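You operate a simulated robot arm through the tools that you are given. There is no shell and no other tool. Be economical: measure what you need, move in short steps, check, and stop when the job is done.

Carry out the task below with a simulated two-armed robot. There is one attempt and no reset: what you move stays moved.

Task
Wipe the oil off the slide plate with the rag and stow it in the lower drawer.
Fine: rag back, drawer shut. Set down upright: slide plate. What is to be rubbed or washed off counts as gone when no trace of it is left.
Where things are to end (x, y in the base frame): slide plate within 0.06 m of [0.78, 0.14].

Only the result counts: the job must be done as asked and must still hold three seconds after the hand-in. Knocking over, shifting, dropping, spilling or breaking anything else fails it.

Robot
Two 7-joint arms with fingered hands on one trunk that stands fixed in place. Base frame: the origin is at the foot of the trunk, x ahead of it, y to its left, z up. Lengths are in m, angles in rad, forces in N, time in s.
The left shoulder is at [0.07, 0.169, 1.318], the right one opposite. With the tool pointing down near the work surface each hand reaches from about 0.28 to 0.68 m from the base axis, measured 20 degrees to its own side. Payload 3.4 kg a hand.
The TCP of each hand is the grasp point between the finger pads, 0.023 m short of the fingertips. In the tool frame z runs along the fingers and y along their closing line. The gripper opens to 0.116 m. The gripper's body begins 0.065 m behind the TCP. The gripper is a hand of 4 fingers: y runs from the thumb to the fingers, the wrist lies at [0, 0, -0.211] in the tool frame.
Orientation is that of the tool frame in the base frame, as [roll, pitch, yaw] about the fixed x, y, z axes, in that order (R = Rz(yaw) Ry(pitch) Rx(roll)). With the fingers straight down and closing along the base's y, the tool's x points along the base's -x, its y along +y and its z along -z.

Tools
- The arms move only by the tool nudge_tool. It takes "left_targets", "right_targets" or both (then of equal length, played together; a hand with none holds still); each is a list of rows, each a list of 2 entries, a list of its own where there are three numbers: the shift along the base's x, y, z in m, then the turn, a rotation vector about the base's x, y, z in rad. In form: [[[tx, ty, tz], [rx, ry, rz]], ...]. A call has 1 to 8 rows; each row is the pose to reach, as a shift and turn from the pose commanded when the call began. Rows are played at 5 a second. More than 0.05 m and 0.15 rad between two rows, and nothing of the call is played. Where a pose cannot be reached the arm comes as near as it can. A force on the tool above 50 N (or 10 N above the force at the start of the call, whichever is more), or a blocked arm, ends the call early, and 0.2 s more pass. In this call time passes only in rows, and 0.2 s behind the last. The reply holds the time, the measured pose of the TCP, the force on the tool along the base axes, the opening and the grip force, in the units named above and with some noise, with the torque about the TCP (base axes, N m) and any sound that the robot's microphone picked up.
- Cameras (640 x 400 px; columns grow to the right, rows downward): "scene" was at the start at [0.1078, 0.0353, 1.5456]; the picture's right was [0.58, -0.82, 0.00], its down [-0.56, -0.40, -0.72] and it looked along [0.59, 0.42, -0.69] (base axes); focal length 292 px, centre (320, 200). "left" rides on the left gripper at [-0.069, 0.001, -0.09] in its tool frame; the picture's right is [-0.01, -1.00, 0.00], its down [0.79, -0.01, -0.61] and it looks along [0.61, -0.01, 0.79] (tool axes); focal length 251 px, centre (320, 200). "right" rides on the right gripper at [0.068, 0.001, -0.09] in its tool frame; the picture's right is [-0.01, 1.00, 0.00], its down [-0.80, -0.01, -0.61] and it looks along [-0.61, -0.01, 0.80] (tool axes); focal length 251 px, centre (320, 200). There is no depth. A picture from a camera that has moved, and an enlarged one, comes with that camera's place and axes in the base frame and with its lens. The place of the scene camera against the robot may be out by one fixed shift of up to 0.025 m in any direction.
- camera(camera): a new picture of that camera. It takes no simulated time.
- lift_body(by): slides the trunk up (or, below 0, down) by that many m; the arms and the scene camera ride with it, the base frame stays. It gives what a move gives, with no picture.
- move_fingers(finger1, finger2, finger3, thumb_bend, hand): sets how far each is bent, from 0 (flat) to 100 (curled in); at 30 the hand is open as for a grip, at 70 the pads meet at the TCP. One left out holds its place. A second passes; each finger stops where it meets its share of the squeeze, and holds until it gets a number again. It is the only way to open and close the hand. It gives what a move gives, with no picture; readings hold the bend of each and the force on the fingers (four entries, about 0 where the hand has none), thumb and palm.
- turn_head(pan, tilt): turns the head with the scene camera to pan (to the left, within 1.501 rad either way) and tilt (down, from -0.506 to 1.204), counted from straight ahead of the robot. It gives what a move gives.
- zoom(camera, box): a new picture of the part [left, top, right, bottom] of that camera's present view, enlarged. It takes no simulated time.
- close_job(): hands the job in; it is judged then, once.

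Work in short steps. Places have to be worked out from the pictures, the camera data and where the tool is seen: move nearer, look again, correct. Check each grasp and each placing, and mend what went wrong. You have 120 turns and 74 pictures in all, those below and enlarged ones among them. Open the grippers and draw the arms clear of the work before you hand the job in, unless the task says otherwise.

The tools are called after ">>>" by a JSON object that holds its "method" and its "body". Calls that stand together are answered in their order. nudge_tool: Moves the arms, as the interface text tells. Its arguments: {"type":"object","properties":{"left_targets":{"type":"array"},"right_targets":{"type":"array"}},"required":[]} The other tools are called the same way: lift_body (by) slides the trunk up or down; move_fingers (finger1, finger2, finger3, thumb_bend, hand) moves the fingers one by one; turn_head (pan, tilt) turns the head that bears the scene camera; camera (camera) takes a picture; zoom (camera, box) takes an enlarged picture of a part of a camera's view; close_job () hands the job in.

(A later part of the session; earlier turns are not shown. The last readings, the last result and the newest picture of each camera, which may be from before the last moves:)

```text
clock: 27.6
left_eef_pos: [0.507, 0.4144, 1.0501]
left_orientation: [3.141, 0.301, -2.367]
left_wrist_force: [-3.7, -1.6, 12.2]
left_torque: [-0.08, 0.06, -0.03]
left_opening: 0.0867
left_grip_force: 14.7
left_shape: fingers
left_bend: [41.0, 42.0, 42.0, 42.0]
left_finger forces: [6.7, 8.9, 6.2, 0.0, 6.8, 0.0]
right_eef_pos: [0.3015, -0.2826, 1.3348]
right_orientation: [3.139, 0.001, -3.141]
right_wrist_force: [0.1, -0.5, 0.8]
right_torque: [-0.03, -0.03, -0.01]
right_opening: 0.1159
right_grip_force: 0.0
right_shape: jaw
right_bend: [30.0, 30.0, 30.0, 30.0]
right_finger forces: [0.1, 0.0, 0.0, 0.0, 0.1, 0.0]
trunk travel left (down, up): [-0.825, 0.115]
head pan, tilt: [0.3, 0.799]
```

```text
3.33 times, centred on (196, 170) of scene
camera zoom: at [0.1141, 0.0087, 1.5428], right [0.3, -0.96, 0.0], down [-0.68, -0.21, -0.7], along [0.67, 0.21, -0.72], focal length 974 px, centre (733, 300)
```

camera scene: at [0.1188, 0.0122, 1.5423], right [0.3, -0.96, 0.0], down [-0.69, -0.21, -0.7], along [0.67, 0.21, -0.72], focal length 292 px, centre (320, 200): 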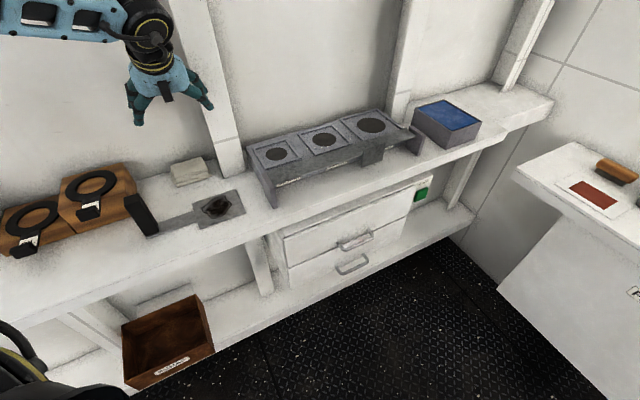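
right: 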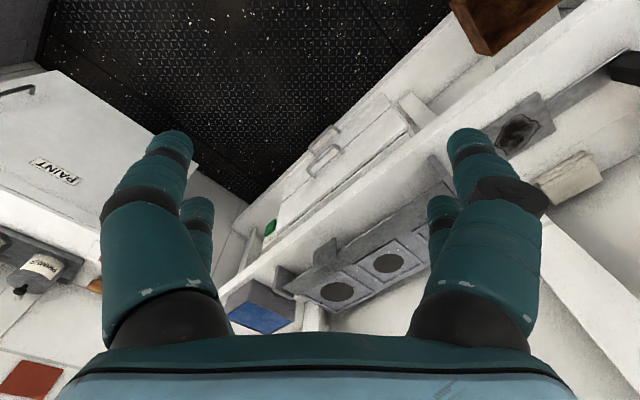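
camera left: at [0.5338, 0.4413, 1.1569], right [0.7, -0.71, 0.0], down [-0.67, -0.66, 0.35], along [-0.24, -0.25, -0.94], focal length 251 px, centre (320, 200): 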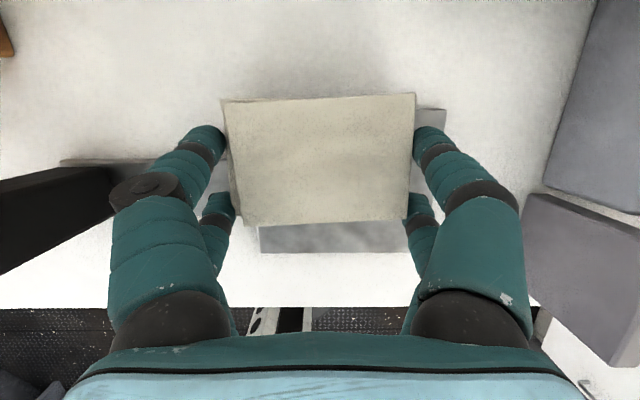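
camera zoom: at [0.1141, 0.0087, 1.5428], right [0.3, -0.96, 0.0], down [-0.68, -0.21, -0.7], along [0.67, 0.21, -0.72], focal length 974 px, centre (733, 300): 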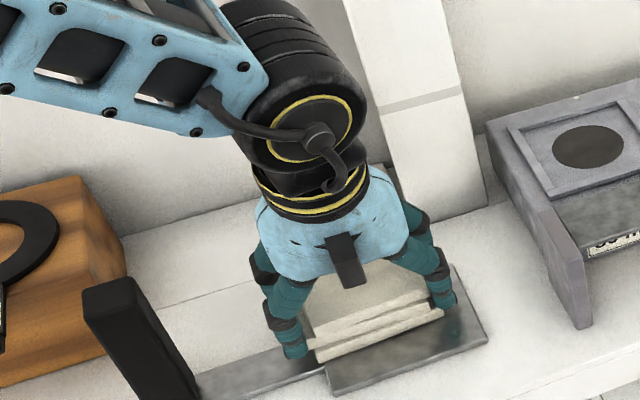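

The front of the plate already looks clean and the plate hasn't slid. More strokes over the whole stain.

>>> {"method": "nudge_tool", "body": {"left_targets": [[[-0.014, -0.024, 0.0], [0, 0, 0]], [[-0.028, -0.038, 0.0], [0, 0, 0]], [[-0.012, -0.036, 0.0], [0, 0, 0]], [[0.002, -0.022, 0.0], [0, 0, 0]], [[0.014, -0.008, 0.0], [0, 0, 0]], [[0.0, -0.005, 0.0], [0, 0, 0]], [[-0.014, -0.019, 0.0], [0, 0, 0]], [[-0.022, -0.028, 0.0], [0, 0, 0]]]}}

>>> {"method": "nudge_tool", "body": {"left_targets": [[[0.01, 0.01, 0.0], [0, 0, 0]], [[0.026, 0.026, 0.0], [0, 0, 0]], [[0.012, 0.012, 0.0], [0, 0, 0]], [[0.0, 0.0, 0.03], [0, 0, 0]], [[0.02, 0.02, 0.06], [0, 0, 0]], [[0.04, 0.045, 0.07], [0, 0, 0]], [[0.06, 0.08, 0.07], [0, 0, 0]], [[0.08, 0.115, 0.07], [0, 0, 0]]]}}

>>> {"method": "zoom", "body": {"camera": "scene", "box": [100, 110, 292, 230]}}

```text
clock: 29.4
left_eef_pos: [0.4868, 0.3876, 1.0494]
left_orientation: [3.141, 0.296, -2.369]
left_wrist_force: [1.4, 4.1, 12.1]
left_torque: [0.05, 0.02, 0.01]
left_opening: 0.0867
left_grip_force: 14.9
left_shape: fingers
left_bend: [40.0, 41.0, 42.0, 42.0]
left_finger forces: [6.7, 8.9, 6.7, 0.0, 7.3, 0.0]
right_eef_pos: [0.3044, -0.2819, 1.3361]
right_orientation: [3.141, -0.001, 3.141]
right_wrist_force: [0.4, -0.9, 0.1]
right_torque: [0.0, 0.02, -0.01]
right_opening: 0.1159
right_grip_force: 0.1
right_shape: jaw
right_bend: [30.0, 30.0, 30.0, 30.0]
right_finger forces: [0.0, 0.1, 0.0, 0.0, 0.0, 0.0]
trunk travel left (down, up): [-0.825, 0.115]
head pan, tilt: [0.3, 0.799]
```

```text
clock: 31.2
left_eef_pos: [0.5693, 0.5042, 1.1193]
left_orientation: [-3.14, 0.295, -2.371]
left_wrist_force: [0.4, -1.0, -0.3]
left_torque: [-0.01, 0.02, -0.02]
left_opening: 0.0866
left_grip_force: 13.0
left_shape: fingers
left_bend: [40.0, 41.0, 42.0, 42.0]
left_finger forces: [6.4, 7.3, 6.2, 0.0, 7.3, 0.0]
right_eef_pos: [0.3058, -0.2801, 1.3358]
right_orientation: [-3.139, -0.002, 3.141]
right_wrist_force: [1.1, 0.9, -0.2]
right_torque: [-0.04, 0.01, -0.01]
right_opening: 0.1159
right_grip_force: 0.1
right_shape: jaw
right_bend: [30.0, 30.0, 30.0, 30.0]
right_finger forces: [0.0, 0.0, 0.0, 0.1, 0.1, 0.0]
trunk travel left (down, up): [-0.825, 0.115]
head pan, tilt: [0.3, 0.799]
```

```text
3.33 times, centred on (196, 170) of scene
camera zoom: at [0.1187, 0.0128, 1.5423], right [0.3, -0.96, 0.0], down [-0.69, -0.21, -0.7], along [0.67, 0.21, -0.72], focal length 974 px, centre (733, 300)
```

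zoom: 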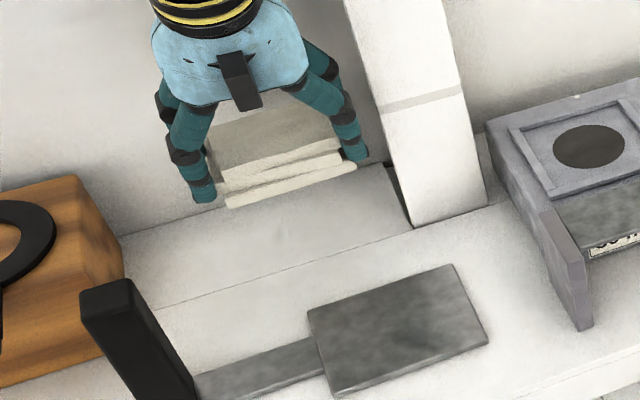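

The stain looks gone; I check with a stronger enlargement.

>>> {"method": "zoom", "body": {"camera": "scene", "box": [188, 184, 252, 230]}}

>>> {"method": "camera", "body": {"camera": "left"}}

```text
8.70 times, centred on (220, 207) of scene
camera zoom: at [0.1187, 0.0128, 1.5423], right [0.3, -0.96, 0.0], down [-0.69, -0.21, -0.7], along [0.67, 0.21, -0.72], focal length 2540 px, centre (1190, 139)
```

zoom: 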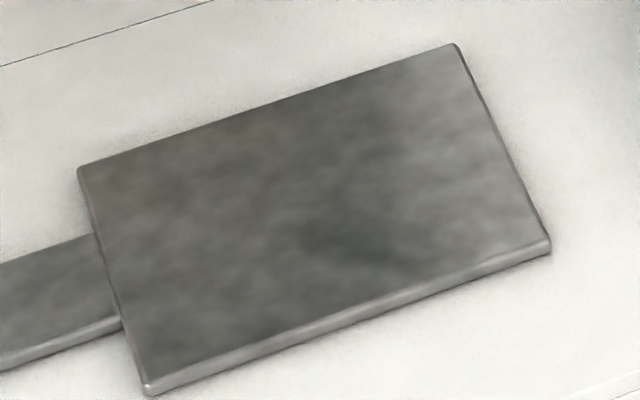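

```text
45 pictures are left
camera left: at [0.5962, 0.5317, 1.225], right [0.7, -0.71, 0.0], down [-0.67, -0.66, 0.35], along [-0.25, -0.25, -0.94], focal length 251 px, centre (320, 200)
```

left: 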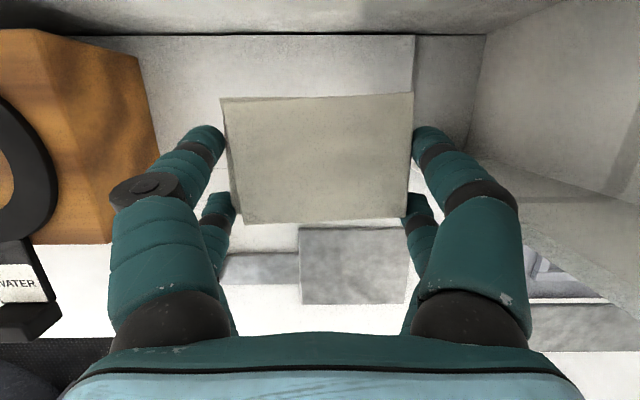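

Mostly clean, with perhaps a faint brownish tint near the handle side. I do another wider pass to be sure.

>>> {"method": "nudge_tool", "body": {"left_targets": [[[-0.02, -0.035, 0], [0, 0, 0]], [[-0.04, -0.065, 0], [0, 0, 0]], [[-0.06, -0.09, -0.02], [0, 0, 0]], [[-0.075, -0.095, -0.05], [0, 0, 0]], [[-0.075, -0.095, -0.068], [0, 0, 0]], [[-0.075, -0.095, -0.0705], [0, 0, 0]], [[-0.09, -0.11, -0.0705], [0, 0, 0]], [[-0.1, -0.12, -0.0705], [0, 0, 0]]]}}

>>> {"method": "nudge_tool", "body": {"left_targets": [[[0.013, 0.013, 0], [0, 0, 0]], [[0.03, 0.03, 0], [0, 0, 0]], [[0.04, 0.03, 0], [0, 0, 0]], [[0.028, 0.01, 0], [0, 0, 0]], [[0.01, -0.008, 0], [0, 0, 0]], [[0.018, -0.016, 0], [0, 0, 0]], [[0.034, 0.0, 0], [0, 0, 0]], [[0.05, 0.016, 0], [0, 0, 0]]]}}

>>> {"method": "nudge_tool", "body": {"left_targets": [[[-0.014, 0.01, 0], [0, 0, 0]], [[-0.03, 0.025, 0], [0, 0, 0]], [[-0.045, 0.01, 0], [0, 0, 0]], [[-0.03, -0.005, 0], [0, 0, 0]], [[-0.015, -0.02, 0], [0, 0, 0]], [[-0.015, -0.02, 0.03], [0, 0, 0]], [[0.0, 0.02, 0.07], [0, 0, 0]], [[0.02, 0.05, 0.075], [0, 0, 0]]]}}

>>> {"method": "nudge_tool", "body": {"left_targets": [[[0.015, 0.04, 0], [0, 0, 0]], [[0.03, 0.07, 0], [0, 0, 0]]]}}

>>> {"method": "zoom", "body": {"camera": "scene", "box": [172, 178, 268, 238]}}

```text
clock: 33.0
left_eef_pos: [0.4684, 0.3816, 1.05]
left_orientation: [-3.139, 0.298, -2.371]
left_wrist_force: [4.6, 3.3, 12.8]
left_torque: [0.12, -0.16, 0.0]
left_opening: 0.0867
left_grip_force: 14.4
left_shape: fingers
left_bend: [40.0, 41.0, 42.0, 42.0]
left_finger forces: [6.0, 7.8, 7.3, 0.0, 7.1, 0.0]
right_eef_pos: [0.3042, -0.2826, 1.3372]
right_orientation: [-3.141, 0.0, 3.141]
right_wrist_force: [-0.6, -0.4, -0.3]
right_torque: [0.0, -0.01, 0.04]
right_opening: 0.116
right_grip_force: 0.1
right_shape: jaw
right_bend: [30.0, 30.0, 30.0, 30.0]
right_finger forces: [0.1, 0.1, 0.1, 0.1, 0.1, 0.0]
trunk travel left (down, up): [-0.825, 0.115]
head pan, tilt: [0.3, 0.799]
```

```text
clock: 34.8
left_eef_pos: [0.517, 0.3974, 1.051]
left_orientation: [-3.14, 0.297, -2.369]
left_wrist_force: [-0.9, -2.7, 6.4]
left_torque: [-0.11, 0.0, -0.01]
left_opening: 0.0867
left_grip_force: 14.2
left_shape: fingers
left_bend: [40.0, 41.0, 42.0, 43.0]
left_finger forces: [6.0, 7.6, 7.2, 0.0, 7.7, 0.0]
right_eef_pos: [0.3037, -0.2819, 1.3367]
right_orientation: [-3.141, 0.002, 3.142]
right_wrist_force: [-0.4, -0.3, 0.7]
right_torque: [0.01, 0.03, -0.04]
right_opening: 0.1158
right_grip_force: 0.1
right_shape: jaw
right_bend: [30.0, 30.0, 30.0, 30.0]
right_finger forces: [0.1, 0.0, 0.0, 0.0, 0.0, 0.0]
trunk travel left (down, up): [-0.825, 0.115]
head pan, tilt: [0.3, 0.799]
```

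```text
refused: row 7 steps farther than a row can; nothing moved
```

```text
clock: 35.4
left_eef_pos: [0.5461, 0.4674, 1.0501]
left_orientation: [-3.142, 0.298, -2.371]
left_wrist_force: [0.2, 0.3, 5.8]
left_torque: [-0.11, 0.01, 0.07]
left_opening: 0.0868
left_grip_force: 14.3
left_shape: fingers
left_bend: [40.0, 41.0, 42.0, 43.0]
left_finger forces: [6.1, 7.9, 6.8, 0.0, 7.6, 0.1]
right_eef_pos: [0.3036, -0.2823, 1.3359]
right_orientation: [3.14, 0.001, -3.141]
right_wrist_force: [0.7, -0.3, -0.2]
right_torque: [0.03, 0.0, -0.01]
right_opening: 0.1158
right_grip_force: 0.1
right_shape: jaw
right_bend: [30.0, 30.0, 30.0, 30.0]
right_finger forces: [0.0, 0.1, 0.0, 0.0, 0.0, 0.1]
trunk travel left (down, up): [-0.825, 0.115]
head pan, tilt: [0.3, 0.799]
```

```text
6.67 times, centred on (220, 208) of scene
camera zoom: at [0.1154, 0.0097, 1.5428], right [0.3, -0.96, 0.0], down [-0.68, -0.21, -0.7], along [0.67, 0.21, -0.72], focal length 1948 px, centre (987, 147)
```

zoom: 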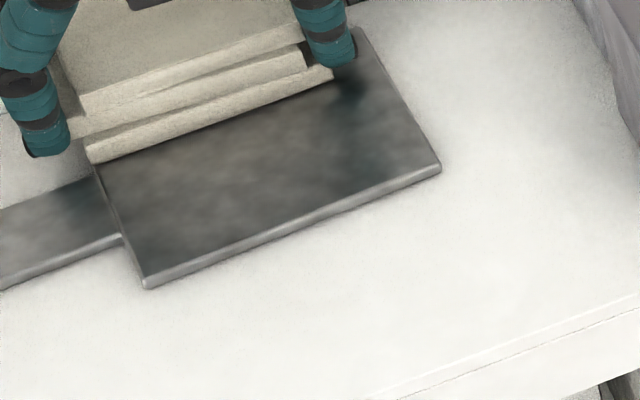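

Plate is clean (the tint shifts with reflections). I return the rag to the spot where it was picked, TCP (0.5895,0.5265,1.046).

>>> {"method": "nudge_tool", "body": {"left_targets": [[[0, 0, 0.03], [0, 0, 0]], [[0.015, 0.02, 0.045], [0, 0, 0]], [[0.03, 0.04, 0.045], [0, 0, 0]], [[0.043, 0.059, 0.04], [0, 0, 0]], [[0.043, 0.059, 0.02], [0, 0, 0]], [[0.043, 0.059, 0.006], [0, 0, 0]], [[0.043, 0.059, -0.003], [0, 0, 0]]]}}

>>> {"method": "camera", "body": {"camera": "left"}}

```text
clock: 37.0
left_eef_pos: [0.5921, 0.5264, 1.0462]
left_orientation: [3.141, 0.297, -2.367]
left_wrist_force: [0.4, 0.5, -0.9]
left_torque: [0.02, -0.02, 0.02]
left_opening: 0.0866
left_grip_force: 13.8
left_shape: fingers
left_bend: [40.0, 41.0, 42.0, 43.0]
left_finger forces: [6.1, 7.4, 6.1, 0.0, 7.5, 0.1]
right_eef_pos: [0.3064, -0.2819, 1.3365]
right_orientation: [-3.14, -0.003, -3.14]
right_wrist_force: [0.2, 0.1, -0.3]
right_torque: [-0.02, 0.02, 0.02]
right_opening: 0.1158
right_grip_force: 0.1
right_shape: jaw
right_bend: [30.0, 30.0, 30.0, 30.0]
right_finger forces: [0.1, 0.0, 0.1, 0.0, 0.0, 0.0]
trunk travel left (down, up): [-0.825, 0.115]
head pan, tilt: [0.3, 0.799]
```

```text
43 pictures are left
camera left: at [0.6184, 0.5541, 1.153], right [0.7, -0.71, 0.0], down [-0.67, -0.66, 0.35], along [-0.24, -0.25, -0.94], focal length 251 px, centre (320, 200)
```

left: 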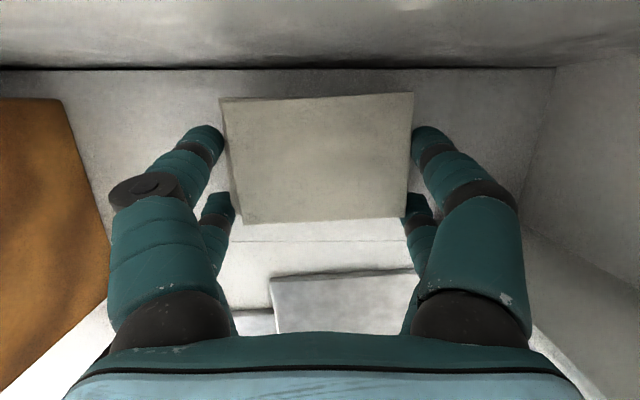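

At the home spot. Lower 2 mm, release, and rise.

>>> {"method": "nudge_tool", "body": {"left_targets": [[[0, 0, -0.001], [0, 0, 0]]]}}

>>> {"method": "move_fingers", "body": {"hand": "left", "finger1": 34, "finger2": 34, "finger3": 34, "thumb_bend": 34}}

>>> {"method": "nudge_tool", "body": {"left_targets": [[[0, 0, 0.04], [0, 0, 0]], [[0, 0, 0.08], [0, 0, 0]], [[-0.02, -0.02, 0.12], [0, 0, 0]], [[-0.04, -0.04, 0.15], [0, 0, 0]], [[-0.06, -0.06, 0.19], [0, 0, 0]]]}}

>>> {"method": "camera", "body": {"camera": "left"}}

>>> {"method": "zoom", "body": {"camera": "scene", "box": [100, 110, 292, 230]}}

```text
clock: 37.4
left_eef_pos: [0.5897, 0.5273, 1.0464]
left_orientation: [-3.141, 0.296, -2.368]
left_wrist_force: [-0.6, -0.3, -1.4]
left_torque: [0.02, -0.01, -0.01]
left_opening: 0.0865
left_grip_force: 13.6
left_shape: fingers
left_bend: [40.0, 41.0, 42.0, 43.0]
left_finger forces: [6.1, 7.4, 6.1, 0.0, 7.4, 0.0]
right_eef_pos: [0.304, -0.2808, 1.3366]
right_orientation: [-3.141, 0.0, -3.142]
right_wrist_force: [-0.2, -0.2, -0.3]
right_torque: [0.01, -0.03, 0.0]
right_opening: 0.116
right_grip_force: 0.1
right_shape: jaw
right_bend: [30.0, 30.0, 30.0, 30.0]
right_finger forces: [0.0, 0.0, 0.1, 0.0, 0.0, 0.0]
trunk travel left (down, up): [-0.825, 0.115]
head pan, tilt: [0.3, 0.799]
```

```text
clock: 38.4
left_eef_pos: [0.5908, 0.5278, 1.0451]
left_orientation: [-3.141, 0.298, -2.369]
left_wrist_force: [-0.3, 0.2, 1.1]
left_torque: [0.01, -0.03, 0.01]
left_opening: 0.1049
left_grip_force: 0.0
left_shape: fingers
left_bend: [34.0, 34.0, 34.0, 34.0]
left_finger forces: [0.1, 0.0, 0.0, 0.0, 0.1, 0.1]
right_eef_pos: [0.3045, -0.2812, 1.3359]
right_orientation: [3.141, 0.0, 3.141]
right_wrist_force: [0.2, -0.1, -0.3]
right_torque: [-0.01, -0.02, -0.01]
right_opening: 0.1161
right_grip_force: 0.2
right_shape: jaw
right_bend: [30.0, 30.0, 30.0, 30.0]
right_finger forces: [0.0, 0.0, 0.1, 0.0, 0.0, 0.0]
trunk travel left (down, up): [-0.825, 0.115]
head pan, tilt: [0.3, 0.799]
```

```text
clock: 39.6
left_eef_pos: [0.5279, 0.4662, 1.2368]
left_orientation: [-3.137, 0.298, -2.369]
left_wrist_force: [-0.4, -0.2, -0.2]
left_torque: [0.04, -0.01, 0.0]
left_opening: 0.1049
left_grip_force: 0.1
left_shape: fingers
left_bend: [34.0, 34.0, 34.0, 34.0]
left_finger forces: [0.0, 0.0, 0.0, 0.0, 0.0, 0.0]
right_eef_pos: [0.3019, -0.2823, 1.3355]
right_orientation: [3.141, 0.0, -3.142]
right_wrist_force: [0.4, 0.1, -0.2]
right_torque: [-0.02, 0.0, 0.01]
right_opening: 0.1158
right_grip_force: 0.1
right_shape: jaw
right_bend: [30.0, 30.0, 30.0, 30.0]
right_finger forces: [0.0, 0.0, 0.1, 0.1, 0.0, 0.0]
trunk travel left (down, up): [-0.825, 0.115]
head pan, tilt: [0.3, 0.799]
```

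```text
42 pictures are left
camera left: at [0.555, 0.4939, 1.3431], right [0.7, -0.71, 0.0], down [-0.67, -0.66, 0.35], along [-0.24, -0.25, -0.94], focal length 251 px, centre (320, 200)
```

left: 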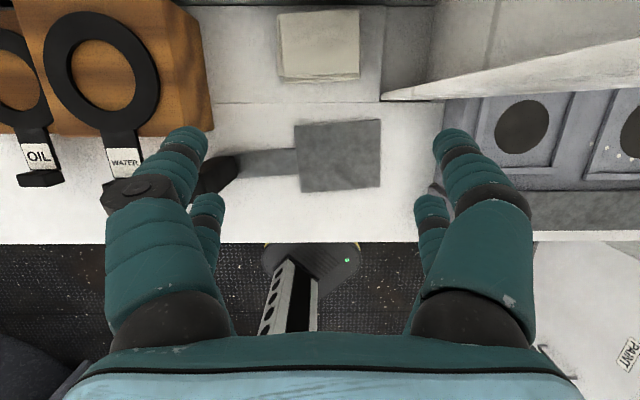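

```text
3.33 times, centred on (196, 170) of scene
camera zoom: at [0.1154, 0.0105, 1.5426], right [0.3, -0.96, 0.0], down [-0.68, -0.21, -0.7], along [0.67, 0.21, -0.72], focal length 974 px, centre (733, 300)
```

zoom: 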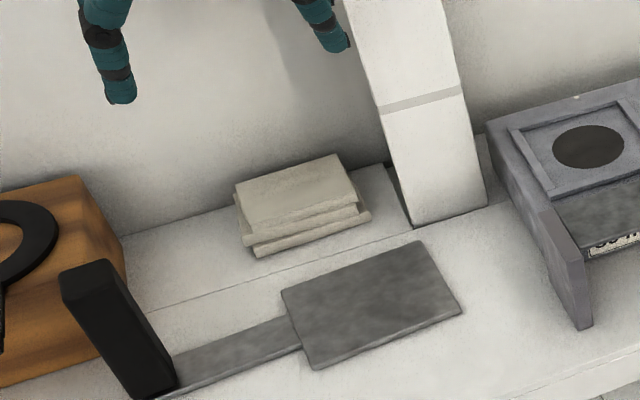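

Rag is back in its place and the plate is clean. Next the drawer: I park the left arm clear in front of the bench before lowering the trunk.

>>> {"method": "nudge_tool", "body": {"left_targets": [[[-0.03, -0.018, 0.03], [-0.05, 0.05, 0]], [[-0.06, -0.036, 0.06], [-0.1, 0.1, 0]], [[-0.09, -0.054, 0.09], [-0.15, 0.15, 0]], [[-0.12, -0.07, 0.11], [-0.2, 0.2, 0]], [[-0.15, -0.09, 0.12], [-0.21, 0.21, 0]], [[-0.18, -0.11, 0.123], [-0.21, 0.21, 0]], [[-0.208, -0.126, 0.123], [-0.21, 0.21, 0]]]}}

>>> {"method": "turn_head", "body": {"pan": 0.35, "tilt": 0.8}}

>>> {"method": "lift_body", "body": {"by": -0.22}}

>>> {"method": "camera", "body": {"camera": "scene"}}

```text
clock: 41.2
left_eef_pos: [0.3219, 0.3421, 1.3595]
left_orientation: [-3.136, 0.0, -2.368]
left_wrist_force: [-0.3, -0.6, 0.5]
left_torque: [0.0, 0.0, -0.02]
left_opening: 0.1052
left_grip_force: 0.1
left_shape: fingers
left_bend: [34.0, 34.0, 34.0, 34.0]
left_finger forces: [0.0, 0.0, 0.0, 0.0, 0.0, 0.0]
right_eef_pos: [0.3026, -0.2806, 1.3362]
right_orientation: [3.141, 0.0, 3.14]
right_wrist_force: [0.9, 0.6, -0.9]
right_torque: [0.0, 0.0, 0.02]
right_opening: 0.1161
right_grip_force: 0.0
right_shape: jaw
right_bend: [30.0, 30.0, 30.0, 30.0]
right_finger forces: [0.0, 0.0, 0.0, 0.1, 0.0, 0.1]
trunk travel left (down, up): [-0.825, 0.115]
head pan, tilt: [0.3, 0.799]
```

```text
clock: 41.9
left_eef_pos: [0.3224, 0.3425, 1.3594]
left_orientation: [-3.135, 0.0, -2.368]
left_wrist_force: [-0.7, -0.1, 0.1]
left_torque: [0.02, 0.02, -0.02]
left_opening: 0.1052
left_grip_force: 0.0
left_shape: fingers
left_bend: [34.0, 34.0, 34.0, 34.0]
left_finger forces: [0.1, 0.1, 0.0, 0.0, 0.1, 0.0]
right_eef_pos: [0.3044, -0.281, 1.3347]
right_orientation: [-3.141, 0.001, -3.142]
right_wrist_force: [-0.2, 0.2, 0.3]
right_torque: [0.01, -0.01, 0.0]
right_opening: 0.1161
right_grip_force: 0.0
right_shape: jaw
right_bend: [30.0, 30.0, 30.0, 30.0]
right_finger forces: [0.0, 0.0, 0.0, 0.0, 0.1, 0.0]
trunk travel left (down, up): [-0.825, 0.115]
head pan, tilt: [0.351, 0.799]
```

```text
clock: 44.2
left_eef_pos: [0.3234, 0.3419, 1.1372]
left_orientation: [-3.135, 0.001, -2.369]
left_wrist_force: [0.8, -0.2, 0.4]
left_torque: [0.02, -0.02, 0.01]
left_opening: 0.1053
left_grip_force: 0.1
left_shape: fingers
left_bend: [34.0, 34.0, 34.0, 34.0]
left_finger forces: [0.1, 0.0, 0.0, 0.1, 0.0, 0.0]
right_eef_pos: [0.3045, -0.2812, 1.1161]
right_orientation: [3.141, 0.0, -3.141]
right_wrist_force: [-0.2, -0.7, -0.6]
right_torque: [0.01, 0.01, -0.02]
right_opening: 0.116
right_grip_force: 0.1
right_shape: jaw
right_bend: [30.0, 30.0, 30.0, 30.0]
right_finger forces: [0.0, 0.0, 0.1, 0.0, 0.1, 0.0]
trunk travel left (down, up): [-0.605, 0.335]
head pan, tilt: [0.351, 0.799]
```

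```text
40 pictures are left
camera scene: at [0.116, 0.0153, 1.3225], right [0.34, -0.94, 0.0], down [-0.67, -0.25, -0.7], along [0.65, 0.24, -0.72], focal length 292 px, centre (320, 200)
```

scene: 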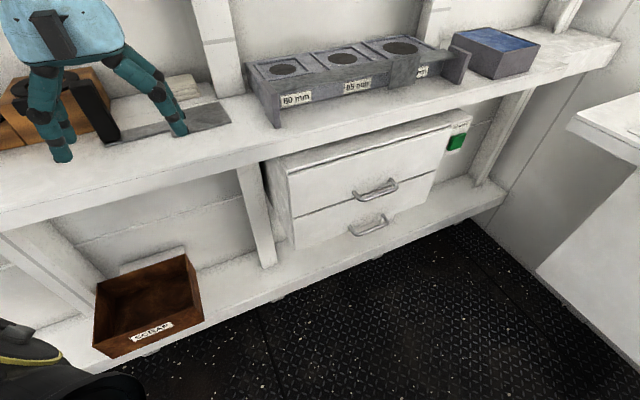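

Clear view. I zoom on the drawers for a more exact handle position.

>>> {"method": "zoom", "body": {"camera": "scene", "box": [260, 110, 500, 260]}}

```text
2.67 times, centred on (380, 185) of scene
camera zoom: at [0.116, 0.0153, 1.3225], right [0.34, -0.94, 0.0], down [-0.67, -0.25, -0.7], along [0.65, 0.24, -0.72], focal length 779 px, centre (160, 240)
```

zoom: 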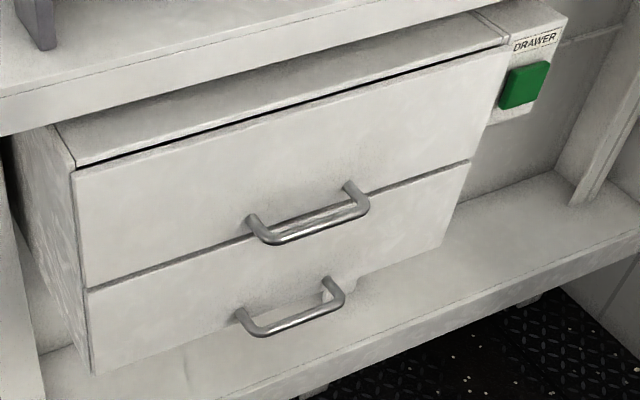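

Refined: lower handle ≈(0.653,0.053,0.67), upper at z≈0.796. I swing the right hand to point along the drawer direction (tilted slightly down, closing line vertical).

>>> {"method": "nudge_tool", "body": {"right_targets": [[[0.02, 0.02, -0.02], [0, 0, -0.135]], [[0.04, 0.04, -0.04], [0, 0, -0.27]], [[0.06, 0.06, -0.06], [0, 0, -0.405]], [[0.08, 0.08, -0.08], [0, 0, -0.54]], [[0.09, 0.1, -0.1], [0, 0, -0.675]], [[0.1, 0.12, -0.12], [0, 0, -0.785]]]}}

>>> {"method": "nudge_tool", "body": {"right_targets": [[[0.01, 0.01, -0.02], [0.102, -0.103, 0]], [[0.02, 0.02, -0.04], [0.204, -0.206, 0]], [[0.03, 0.03, -0.06], [0.306, -0.309, 0]], [[0.04, 0.04, -0.08], [0.408, -0.412, 0]], [[0.05, 0.05, -0.1], [0.51, -0.515, 0]], [[0.06, 0.05, -0.12], [0.612, -0.618, 0]], [[0.06, 0.05, -0.14], [0.714, -0.721, 0]], [[0.06, 0.05, -0.16], [0.816, -0.824, 0]]]}}

>>> {"method": "camera", "body": {"camera": "right"}}

```text
clock: 45.6
left_eef_pos: [0.3246, 0.3431, 1.1368]
left_orientation: [-3.139, -0.004, -2.369]
left_wrist_force: [-0.1, -0.7, -0.3]
left_torque: [0.02, 0.06, 0.0]
left_opening: 0.105
left_grip_force: 0.0
left_shape: fingers
left_bend: [34.0, 34.0, 34.0, 34.0]
left_finger forces: [0.1, 0.0, 0.0, 0.0, 0.0, 0.0]
right_eef_pos: [0.441, -0.1583, 1.0183]
right_orientation: [-3.136, -0.015, 2.376]
right_wrist_force: [-0.3, 0.7, -0.2]
right_torque: [-0.02, 0.05, 0.0]
right_opening: 0.1159
right_grip_force: 0.0
right_shape: jaw
right_bend: [30.0, 30.0, 30.0, 30.0]
right_finger forces: [0.0, 0.0, 0.0, 0.0, 0.0, 0.0]
right hand out of reach, approached as far as the arm can: row 6
trunk travel left (down, up): [-0.605, 0.335]
head pan, tilt: [0.351, 0.799]
```

```text
clock: 47.4
left_eef_pos: [0.3236, 0.3421, 1.1387]
left_orientation: [-3.137, 0.001, -2.368]
left_wrist_force: [-0.4, -0.1, 0.3]
left_torque: [0.02, 0.02, 0.01]
left_opening: 0.1052
left_grip_force: 0.1
left_shape: fingers
left_bend: [34.0, 34.0, 34.0, 34.0]
left_finger forces: [0.0, 0.0, 0.1, 0.0, 0.1, 0.0]
right_eef_pos: [0.4989, -0.1118, 0.8611]
right_orientation: [1.983, 0.002, 2.35]
right_wrist_force: [0.2, 0.1, 0.7]
right_torque: [0.03, -0.03, -0.02]
right_opening: 0.1162
right_grip_force: 0.1
right_shape: jaw
right_bend: [30.0, 30.0, 30.0, 30.0]
right_finger forces: [0.0, 0.1, 0.1, 0.0, 0.0, 0.0]
right hand out of reach, approached as far as the arm can: row 1, 2, 3, 4, 5, 6, 7
trunk travel left (down, up): [-0.605, 0.335]
head pan, tilt: [0.351, 0.799]
```

```text
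38 pictures are left
camera right: at [0.3914, -0.1194, 0.8956], right [0.29, 0.28, 0.92], down [0.16, -0.96, 0.24], along [0.94, 0.08, -0.32], focal length 251 px, centre (320, 200)
```

right: 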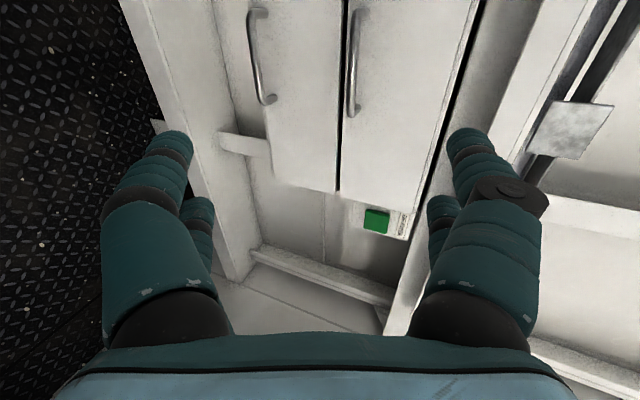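

The orientation works. The lower handle sits near the bottom edge of its drawer, so I narrow the hand and move nearer for a close look.

>>> {"method": "move_fingers", "body": {"hand": "right", "finger1": 50, "finger2": 50, "finger3": 50, "thumb_bend": 50}}

>>> {"method": "nudge_tool", "body": {"right_targets": [[[0.01, 0.03, -0.035], [0, 0, 0]], [[0.02, 0.06, -0.07], [0, 0, 0]], [[0.03, 0.08, -0.1], [0, 0, 0]], [[0.05, 0.09, -0.125], [0, 0, 0]], [[0.065, 0.095, -0.145], [0, 0, 0]]]}}

>>> {"method": "camera", "body": {"camera": "right"}}

>>> {"method": "zoom", "body": {"camera": "scene", "box": [260, 110, 500, 260]}}

```text
clock: 48.4
left_eef_pos: [0.3224, 0.3423, 1.1383]
left_orientation: [-3.135, 0.0, -2.367]
left_wrist_force: [-0.3, 0.0, 0.1]
left_torque: [-0.05, -0.01, -0.06]
left_opening: 0.1051
left_grip_force: 0.0
left_shape: fingers
left_bend: [34.0, 34.0, 34.0, 34.0]
left_finger forces: [0.0, 0.1, 0.1, 0.1, 0.0, 0.0]
right_eef_pos: [0.4985, -0.1105, 0.8589]
right_orientation: [1.984, 0.005, 2.354]
right_wrist_force: [0.6, 0.2, 0.4]
right_torque: [0.0, 0.0, 0.0]
right_opening: 0.0589
right_grip_force: 0.1
right_shape: fingers
right_bend: [50.0, 50.0, 50.0, 50.0]
right_finger forces: [0.0, 0.1, 0.1, 0.1, 0.0, 0.1]
trunk travel left (down, up): [-0.605, 0.335]
head pan, tilt: [0.351, 0.799]
```

```text
clock: 49.6
left_eef_pos: [0.3252, 0.3421, 1.1382]
left_orientation: [-3.137, -0.002, -2.368]
left_wrist_force: [-0.4, 0.0, -0.5]
left_torque: [0.01, -0.02, 0.0]
left_opening: 0.1051
left_grip_force: 0.0
left_shape: fingers
left_bend: [34.0, 34.0, 34.0, 34.0]
left_finger forces: [0.1, 0.0, 0.1, 0.1, 0.0, 0.0]
right_eef_pos: [0.5641, -0.0136, 0.7132]
right_orientation: [1.982, 0.004, 2.353]
right_wrist_force: [0.4, 0.3, 1.0]
right_torque: [0.01, 0.01, 0.02]
right_opening: 0.0588
right_grip_force: 0.0
right_shape: fingers
right_bend: [50.0, 50.0, 50.0, 50.0]
right_finger forces: [0.0, 0.0, 0.1, 0.0, 0.1, 0.0]
trunk travel left (down, up): [-0.605, 0.335]
head pan, tilt: [0.351, 0.799]
```

```text
37 pictures are left
camera right: at [0.4557, -0.0232, 0.7495], right [0.29, 0.28, 0.92], down [0.16, -0.96, 0.24], along [0.94, 0.08, -0.32], focal length 251 px, centre (320, 200)
```

right: 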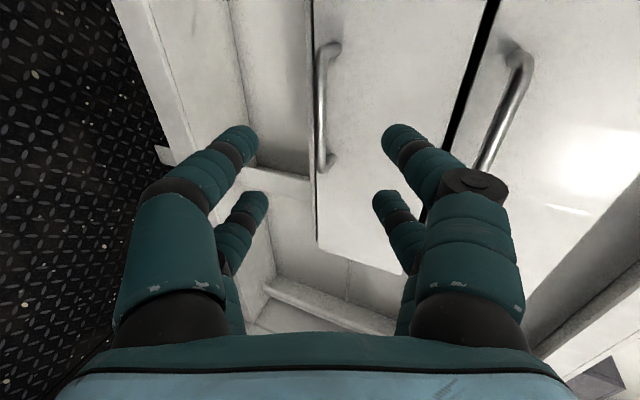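

```text
2.67 times, centred on (380, 185) of scene
camera zoom: at [0.1163, 0.0156, 1.3225], right [0.34, -0.94, 0.0], down [-0.67, -0.25, -0.7], along [0.65, 0.24, -0.72], focal length 779 px, centre (160, 240)
```

zoom: 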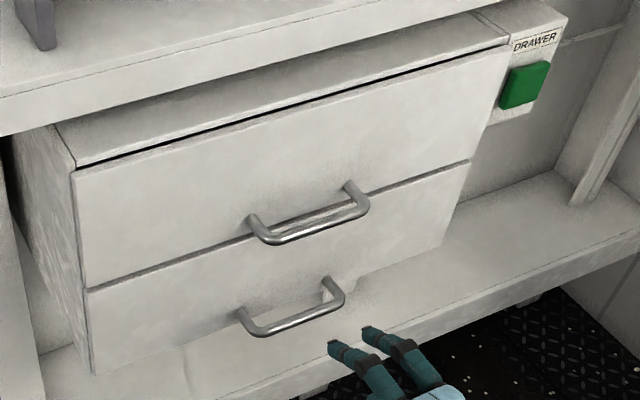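

The two right-hand views triangulate well: handle bar centre ≈(0.664,0.080,0.654), straight ahead along the tool axis. Narrow a bit more and advance most of the way.

>>> {"method": "move_fingers", "body": {"hand": "right", "finger1": 54, "finger2": 54, "finger3": 54, "thumb_bend": 54}}

>>> {"method": "nudge_tool", "body": {"right_targets": [[[0.03, 0.029, -0.018], [0, 0, 0]], [[0.055, 0.053, -0.033], [0, 0, 0]], [[0.072, 0.07, -0.043], [0, 0, 0]]]}}

>>> {"method": "camera", "body": {"camera": "right"}}

>>> {"method": "zoom", "body": {"camera": "scene", "box": [300, 150, 460, 250]}}

```text
clock: 50.6
left_eef_pos: [0.3235, 0.3425, 1.1389]
left_orientation: [-3.136, -0.001, -2.369]
left_wrist_force: [0.0, -0.1, 0.3]
left_torque: [0.01, 0.0, -0.03]
left_opening: 0.1052
left_grip_force: 0.1
left_shape: fingers
left_bend: [34.0, 34.0, 34.0, 34.0]
left_finger forces: [0.0, 0.0, 0.1, 0.1, 0.1, 0.0]
right_eef_pos: [0.5622, -0.0138, 0.7147]
right_orientation: [1.982, 0.007, 2.355]
right_wrist_force: [0.8, 0.0, 0.3]
right_torque: [-0.02, 0.04, 0.02]
right_opening: 0.0469
right_grip_force: 0.0
right_shape: fingers
right_bend: [54.0, 54.0, 54.0, 54.0]
right_finger forces: [0.0, 0.0, 0.0, 0.0, 0.0, 0.0]
trunk travel left (down, up): [-0.605, 0.335]
head pan, tilt: [0.351, 0.799]
```

```text
clock: 51.4
left_eef_pos: [0.3228, 0.3449, 1.1382]
left_orientation: [-3.137, -0.001, -2.368]
left_wrist_force: [0.4, 0.2, -0.5]
left_torque: [0.0, 0.01, 0.0]
left_opening: 0.1052
left_grip_force: 0.2
left_shape: fingers
left_bend: [34.0, 34.0, 34.0, 34.0]
left_finger forces: [0.1, 0.0, 0.0, 0.0, 0.0, 0.0]
right_eef_pos: [0.6345, 0.0563, 0.6711]
right_orientation: [1.98, 0.005, 2.355]
right_wrist_force: [0.9, -0.1, -0.5]
right_torque: [-0.02, 0.04, 0.0]
right_opening: 0.047
right_grip_force: 0.1
right_shape: fingers
right_bend: [54.0, 54.0, 54.0, 54.0]
right_finger forces: [0.0, 0.0, 0.0, 0.0, 0.1, 0.1]
trunk travel left (down, up): [-0.605, 0.335]
head pan, tilt: [0.351, 0.799]
```

```text
35 pictures are left
camera right: at [0.5276, 0.0476, 0.7073], right [0.29, 0.28, 0.92], down [0.16, -0.96, 0.24], along [0.94, 0.08, -0.32], focal length 251 px, centre (320, 200)
```

right: 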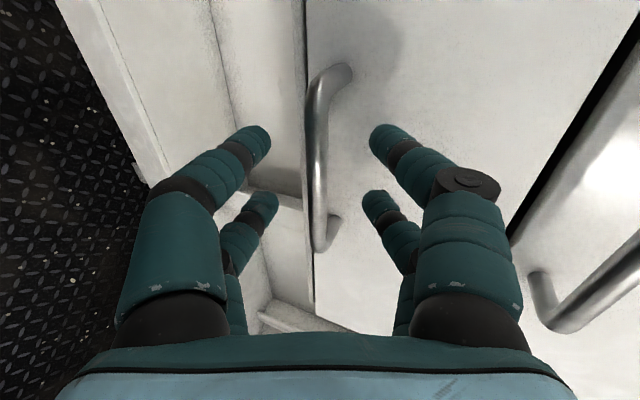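

```text
4.00 times, centred on (380, 200) of scene
camera zoom: at [0.1163, 0.0166, 1.3224], right [0.34, -0.94, 0.0], down [-0.67, -0.25, -0.7], along [0.65, 0.24, -0.72], focal length 1169 px, centre (80, 200)
```

zoom: 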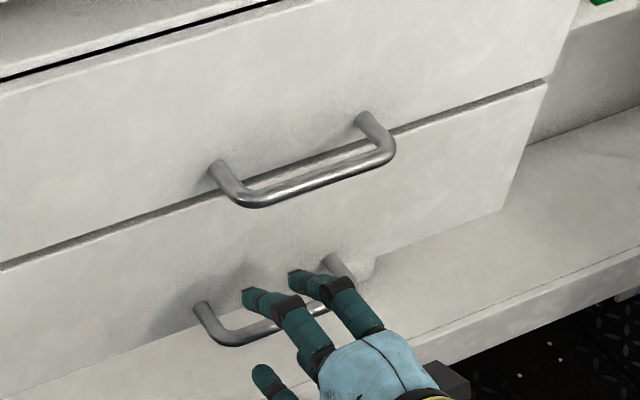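

The bar lies centred between the fingers. Advance the last 3 cm and close on it.

>>> {"method": "nudge_tool", "body": {"right_targets": [[[0.012, 0.012, -0.0075], [0, 0, 0]], [[0.022, 0.022, -0.0135], [0, 0, 0]]]}}

>>> {"method": "move_fingers", "body": {"hand": "right", "finger1": 72, "finger2": 72, "finger3": 72, "thumb_bend": 72}}

>>> {"method": "camera", "body": {"camera": "right"}}

```text
clock: 52.0
left_eef_pos: [0.3235, 0.3416, 1.1384]
left_orientation: [-3.136, 0.0, -2.37]
left_wrist_force: [0.2, 0.1, 0.4]
left_torque: [0.01, -0.01, 0.01]
left_opening: 0.1053
left_grip_force: 0.0
left_shape: fingers
left_bend: [34.0, 34.0, 34.0, 34.0]
left_finger forces: [0.0, 0.1, 0.0, 0.0, 0.0, 0.0]
right_eef_pos: [0.6421, 0.0651, 0.6705]
right_orientation: [1.981, 0.003, 2.355]
right_wrist_force: [0.1, 1.0, 0.2]
right_torque: [-0.01, -0.04, 0.0]
right_opening: 0.0469
right_grip_force: 0.0
right_shape: fingers
right_bend: [54.0, 54.0, 54.0, 54.0]
right_finger forces: [0.0, 0.0, 0.0, 0.0, 0.0, 0.0]
right hand out of reach, approached as far as the arm can: row 1, 2
trunk travel left (down, up): [-0.605, 0.335]
head pan, tilt: [0.351, 0.799]
```

```text
clock: 53.0
left_eef_pos: [0.3249, 0.3419, 1.138]
left_orientation: [-3.137, -0.003, -2.368]
left_wrist_force: [-0.7, 0.3, -0.1]
left_torque: [-0.01, -0.01, 0.03]
left_opening: 0.1052
left_grip_force: 0.0
left_shape: fingers
left_bend: [34.0, 34.0, 34.0, 34.0]
left_finger forces: [0.1, 0.0, 0.0, 0.1, 0.0, 0.1]
right_eef_pos: [0.6418, 0.066, 0.6684]
right_orientation: [1.986, 0.002, 2.353]
right_wrist_force: [-4.9, -1.9, -12.4]
right_torque: [-0.22, 0.19, 0.11]
right_opening: 0.008
right_grip_force: 8.9
right_shape: fingers
right_bend: [71.0, 71.0, 67.0, 66.0]
right_finger forces: [1.3, 1.3, 6.0, 0.0, 9.6, 0.0]
trunk travel left (down, up): [-0.605, 0.335]
head pan, tilt: [0.351, 0.799]
```

```text
33 pictures are left
camera right: at [0.535, 0.0568, 0.705], right [0.29, 0.28, 0.92], down [0.16, -0.96, 0.24], along [0.94, 0.08, -0.32], focal length 251 px, centre (320, 200)
```

right: 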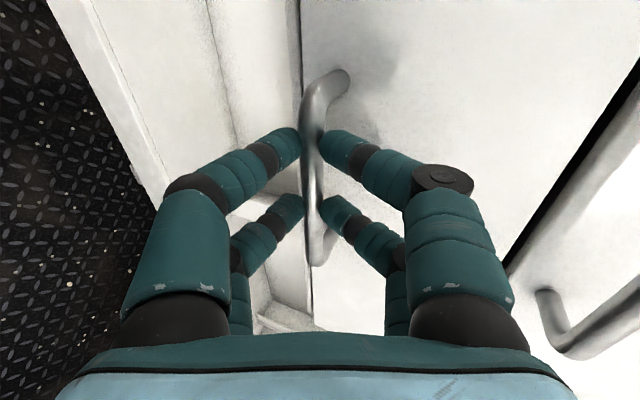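

The arm is at its reach limit but the tips grip the bar. Try a gentle pull.

>>> {"method": "nudge_tool", "body": {"right_targets": [[[-0.006, -0.006, 0], [0, 0, 0]], [[-0.014, -0.014, 0], [0, 0, 0]], [[-0.024, -0.024, 0], [0, 0, 0]], [[-0.035, -0.035, 0], [0, 0, 0]]]}}

>>> {"method": "camera", "body": {"camera": "right"}}

```text
clock: 54.0
left_eef_pos: [0.3226, 0.342, 1.1388]
left_orientation: [-3.136, -0.001, -2.369]
left_wrist_force: [0.3, 0.2, -0.6]
left_torque: [0.02, -0.03, -0.02]
left_opening: 0.1051
left_grip_force: 0.1
left_shape: fingers
left_bend: [34.0, 34.0, 34.0, 34.0]
left_finger forces: [0.0, 0.1, 0.0, 0.1, 0.0, 0.1]
right_eef_pos: [0.6053, 0.0295, 0.6709]
right_orientation: [1.981, 0.007, 2.354]
right_wrist_force: [0.4, -0.3, 0.5]
right_torque: [0.02, 0.01, 0.0]
right_opening: 0.0001
right_grip_force: 0.2
right_shape: fingers
right_bend: [72.0, 72.0, 71.0, 71.0]
right_finger forces: [0.0, 0.0, 0.0, 0.0, 0.0, 0.1]
trunk travel left (down, up): [-0.605, 0.335]
head pan, tilt: [0.351, 0.799]
```

```text
32 pictures are left
camera right: at [0.4988, 0.0214, 0.7062], right [0.29, 0.28, 0.92], down [0.16, -0.96, 0.24], along [0.94, 0.08, -0.32], focal length 251 px, centre (320, 200)
```

right: 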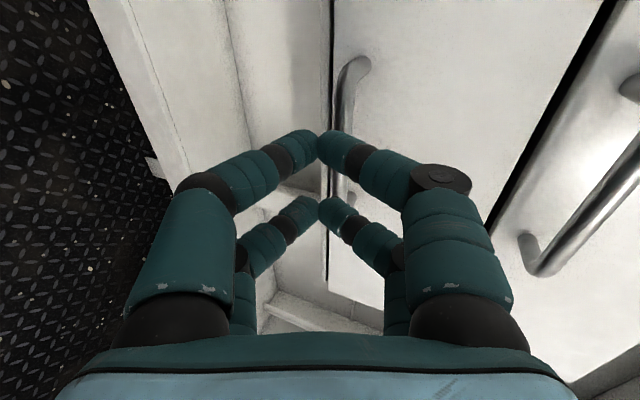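

The tips slipped off; the grip needs to be deeper, so the shoulder must come lower. I open the fingers, back off and up, raise the left hand, then lower the trunk 0.15.

>>> {"method": "move_fingers", "body": {"hand": "right", "finger1": 54, "finger2": 54, "finger3": 54, "thumb_bend": 54}}

>>> {"method": "nudge_tool", "body": {"right_targets": [[[-0.03, -0.03, 0.01], [0, 0, 0]], [[-0.06, -0.06, 0.03], [0, 0, 0]], [[-0.08, -0.08, 0.06], [0, 0, 0]], [[-0.09, -0.09, 0.1], [0, 0, 0]], [[-0.09, -0.09, 0.14], [0, 0, 0]], [[-0.09, -0.09, 0.17], [0, 0, 0]]], "left_targets": [[[0, 0, 0.03], [0, 0, 0]], [[0, 0, 0.06], [0, 0, 0]], [[-0.01, -0.01, 0.09], [0, 0, 0]], [[-0.02, -0.02, 0.11], [0, 0, 0]], [[-0.03, -0.03, 0.13], [0, 0, 0]], [[-0.03, -0.03, 0.15], [0, 0, 0]]]}}

>>> {"method": "lift_body", "body": {"by": -0.17}}

>>> {"method": "camera", "body": {"camera": "right"}}

```text
clock: 55.0
left_eef_pos: [0.3228, 0.3413, 1.1387]
left_orientation: [-3.137, 0.0, -2.37]
left_wrist_force: [0.4, -0.5, 0.0]
left_torque: [0.01, -0.01, 0.02]
left_opening: 0.1053
left_grip_force: 0.0
left_shape: fingers
left_bend: [34.0, 34.0, 34.0, 34.0]
left_finger forces: [0.0, 0.1, 0.0, 0.1, 0.0, 0.0]
right_eef_pos: [0.6061, 0.0306, 0.6705]
right_orientation: [1.983, 0.004, 2.353]
right_wrist_force: [0.3, -0.5, -0.3]
right_torque: [-0.01, 0.0, -0.01]
right_opening: 0.0457
right_grip_force: 0.0
right_shape: fingers
right_bend: [54.0, 54.0, 54.0, 54.0]
right_finger forces: [0.0, 0.1, 0.0, 0.0, 0.0, 0.0]
trunk travel left (down, up): [-0.605, 0.335]
head pan, tilt: [0.351, 0.799]
```

```text
clock: 56.4
left_eef_pos: [0.2957, 0.3113, 1.2752]
left_orientation: [-3.134, -0.001, -2.369]
left_wrist_force: [0.3, 0.6, -0.6]
left_torque: [0.0, -0.01, 0.02]
left_opening: 0.1051
left_grip_force: 0.0
left_shape: fingers
left_bend: [34.0, 34.0, 34.0, 34.0]
left_finger forces: [0.0, 0.0, 0.1, 0.1, 0.0, 0.0]
left hand out of reach, approached as far as the arm can: row 6
right_eef_pos: [0.516, -0.0576, 0.839]
right_orientation: [1.983, 0.006, 2.355]
right_wrist_force: [-0.8, -0.3, 1.2]
right_torque: [-0.01, 0.01, 0.0]
right_opening: 0.0457
right_grip_force: 0.0
right_shape: fingers
right_bend: [54.0, 54.0, 54.0, 54.0]
right_finger forces: [0.0, 0.1, 0.0, 0.1, 0.0, 0.0]
trunk travel left (down, up): [-0.605, 0.335]
head pan, tilt: [0.351, 0.799]
```

```text
clock: 58.3
left_eef_pos: [0.2958, 0.3096, 1.1053]
left_orientation: [-3.135, 0.0, -2.368]
left_wrist_force: [0.0, 0.0, -0.2]
left_torque: [-0.01, -0.02, -0.01]
left_opening: 0.1053
left_grip_force: 0.0
left_shape: fingers
left_bend: [34.0, 34.0, 34.0, 34.0]
left_finger forces: [0.1, 0.0, 0.0, 0.0, 0.1, 0.1]
right_eef_pos: [0.5157, -0.058, 0.6691]
right_orientation: [1.983, 0.004, 2.353]
right_wrist_force: [0.6, 0.9, 0.1]
right_torque: [0.02, -0.02, -0.01]
right_opening: 0.0456
right_grip_force: 0.0
right_shape: fingers
right_bend: [54.0, 54.0, 54.0, 54.0]
right_finger forces: [0.0, 0.0, 0.1, 0.0, 0.0, 0.0]
trunk travel left (down, up): [-0.435, 0.505]
head pan, tilt: [0.351, 0.799]
```

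```text
31 pictures are left
camera right: at [0.409, -0.067, 0.7051], right [0.29, 0.28, 0.92], down [0.16, -0.96, 0.24], along [0.94, 0.08, -0.32], focal length 251 px, centre (320, 200)
```

right: 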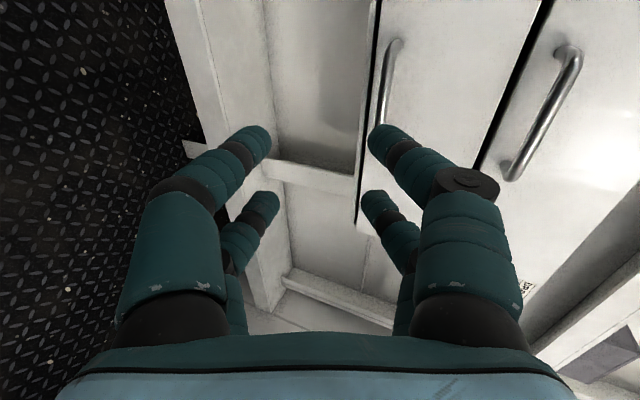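

Plenty of room below the handle. Level the hand slightly more, approach, and bring the bar fully to the pads.

>>> {"method": "nudge_tool", "body": {"right_targets": [[[0.03, 0.025, 0], [0.1, -0.1, 0]], [[0.06, 0.055, 0], [0.1, -0.1, 0]], [[0.09, 0.085, 0.001], [0.1, -0.1, 0]], [[0.107, 0.097, 0.001], [0.1, -0.1, 0]], [[0.121, 0.111, -0.005], [0.1, -0.1, 0]], [[0.135, 0.125, -0.01], [0.1, -0.1, 0]], [[0.146, 0.136, -0.014], [0.1, -0.1, 0]]]}}

>>> {"method": "camera", "body": {"camera": "right"}}

```text
clock: 59.9
left_eef_pos: [0.2893, 0.3049, 1.1078]
left_orientation: [-3.131, 0.006, -2.371]
left_wrist_force: [-0.1, 0.1, -0.7]
left_torque: [-0.02, 0.06, 0.01]
left_opening: 0.1051
left_grip_force: 0.0
left_shape: fingers
left_bend: [34.0, 34.0, 34.0, 34.0]
left_finger forces: [0.0, 0.0, 0.0, 0.0, 0.0, 0.0]
right_eef_pos: [0.6589, 0.0744, 0.6601]
right_orientation: [1.832, 0.006, 2.353]
right_wrist_force: [-35.9, -27.8, 11.6]
right_torque: [0.9, -0.98, 0.25]
right_opening: 0.0414
right_grip_force: 22.5
right_shape: fingers
right_bend: [62.0, 62.0, 54.0, 54.0]
right_finger forces: [22.8, 22.4, 0.1, 0.0, 0.0, 0.0]
trunk travel left (down, up): [-0.435, 0.505]
head pan, tilt: [0.351, 0.799]
```

```text
30 pictures are left
camera right: at [0.5491, 0.0624, 0.6825], right [0.19, 0.18, 0.97], down [0.14, -0.98, 0.15], along [0.97, 0.11, -0.21], focal length 251 px, centre (320, 200)
```

right: 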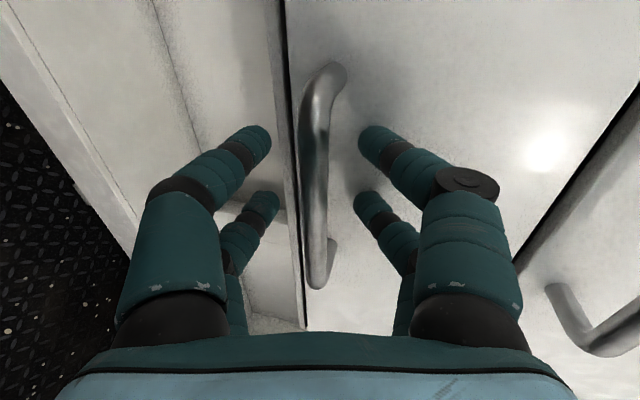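

The upper fingertips press on the drawer face; the bar is well inside the grip. Back off 8 mm and close.

>>> {"method": "nudge_tool", "body": {"right_targets": [[[-0.006, -0.006, 0], [0, 0, 0]]]}}

>>> {"method": "move_fingers", "body": {"hand": "right", "finger1": 75, "finger2": 75, "finger3": 75, "thumb_bend": 75}}

>>> {"method": "nudge_tool", "body": {"right_targets": [[[-0.006, -0.006, 0], [0, 0, 0]], [[-0.014, -0.014, 0], [0, 0, 0]], [[-0.024, -0.024, 0], [0, 0, 0]], [[-0.035, -0.035, 0], [0, 0, 0]]]}}

>>> {"method": "camera", "body": {"camera": "right"}}

```text
clock: 60.3
left_eef_pos: [0.2951, 0.3107, 1.105]
left_orientation: [-3.137, 0.0, -2.369]
left_wrist_force: [-0.7, 0.2, -0.3]
left_torque: [0.0, 0.0, 0.01]
left_opening: 0.1053
left_grip_force: 0.1
left_shape: fingers
left_bend: [34.0, 34.0, 34.0, 34.0]
left_finger forces: [0.1, 0.0, 0.0, 0.0, 0.0, 0.1]
right_eef_pos: [0.6569, 0.073, 0.6532]
right_orientation: [1.841, 0.005, 2.352]
right_wrist_force: [-0.8, -1.9, 0.4]
right_torque: [0.09, -0.02, 0.0]
right_opening: 0.0456
right_grip_force: 0.3
right_shape: fingers
right_bend: [55.0, 54.0, 54.0, 54.0]
right_finger forces: [1.2, 1.1, 0.0, 0.1, 0.0, 0.0]
trunk travel left (down, up): [-0.435, 0.505]
head pan, tilt: [0.351, 0.799]
```

```text
clock: 61.3
left_eef_pos: [0.2961, 0.3113, 1.1046]
left_orientation: [-3.136, 0.001, -2.369]
left_wrist_force: [0.3, 0.8, -0.2]
left_torque: [0.0, 0.01, -0.01]
left_opening: 0.1054
left_grip_force: 0.0
left_shape: fingers
left_bend: [34.0, 34.0, 34.0, 34.0]
left_finger forces: [0.1, 0.0, 0.0, 0.1, 0.0, 0.1]
right_eef_pos: [0.6566, 0.073, 0.6551]
right_orientation: [1.84, 0.005, 2.353]
right_wrist_force: [0.4, 1.6, 1.4]
right_torque: [-0.03, 0.02, 0.04]
right_opening: 0.0
right_grip_force: 0.0
right_shape: fingers
right_bend: [73.0, 73.0, 73.0, 72.0]
right_finger forces: [0.0, 0.1, 0.1, 0.0, 0.0, 0.1]
trunk travel left (down, up): [-0.435, 0.505]
head pan, tilt: [0.351, 0.799]
```

```text
clock: 62.3
left_eef_pos: [0.2943, 0.3107, 1.1059]
left_orientation: [-3.133, 0.002, -2.368]
left_wrist_force: [-0.7, -0.2, -0.4]
left_torque: [-0.01, 0.0, -0.01]
left_opening: 0.1051
left_grip_force: 0.1
left_shape: fingers
left_bend: [34.0, 34.0, 34.0, 34.0]
left_finger forces: [0.0, 0.1, 0.0, 0.0, 0.0, 0.1]
right_eef_pos: [0.6206, 0.0358, 0.655]
right_orientation: [1.842, 0.004, 2.352]
right_wrist_force: [0.3, 0.5, -0.6]
right_torque: [-0.01, -0.01, -0.01]
right_opening: 0.0
right_grip_force: 0.0
right_shape: fingers
right_bend: [73.0, 73.0, 73.0, 73.0]
right_finger forces: [0.0, 0.0, 0.1, 0.1, 0.0, 0.1]
trunk travel left (down, up): [-0.435, 0.505]
head pan, tilt: [0.351, 0.799]
```

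```text
29 pictures are left
camera right: at [0.5109, 0.0248, 0.6793], right [0.19, 0.18, 0.96], down [0.14, -0.98, 0.16], along [0.97, 0.11, -0.21], focal length 251 px, centre (320, 200)
```

right: 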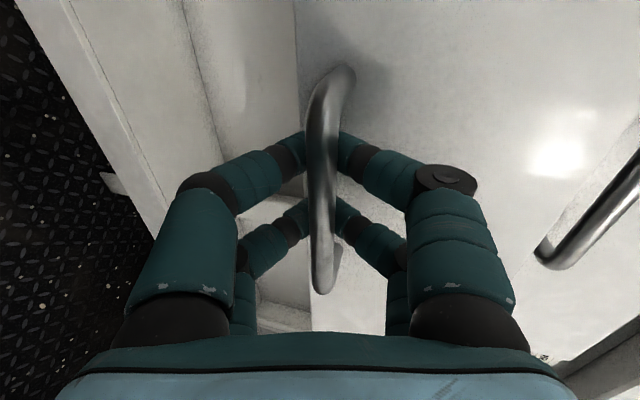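

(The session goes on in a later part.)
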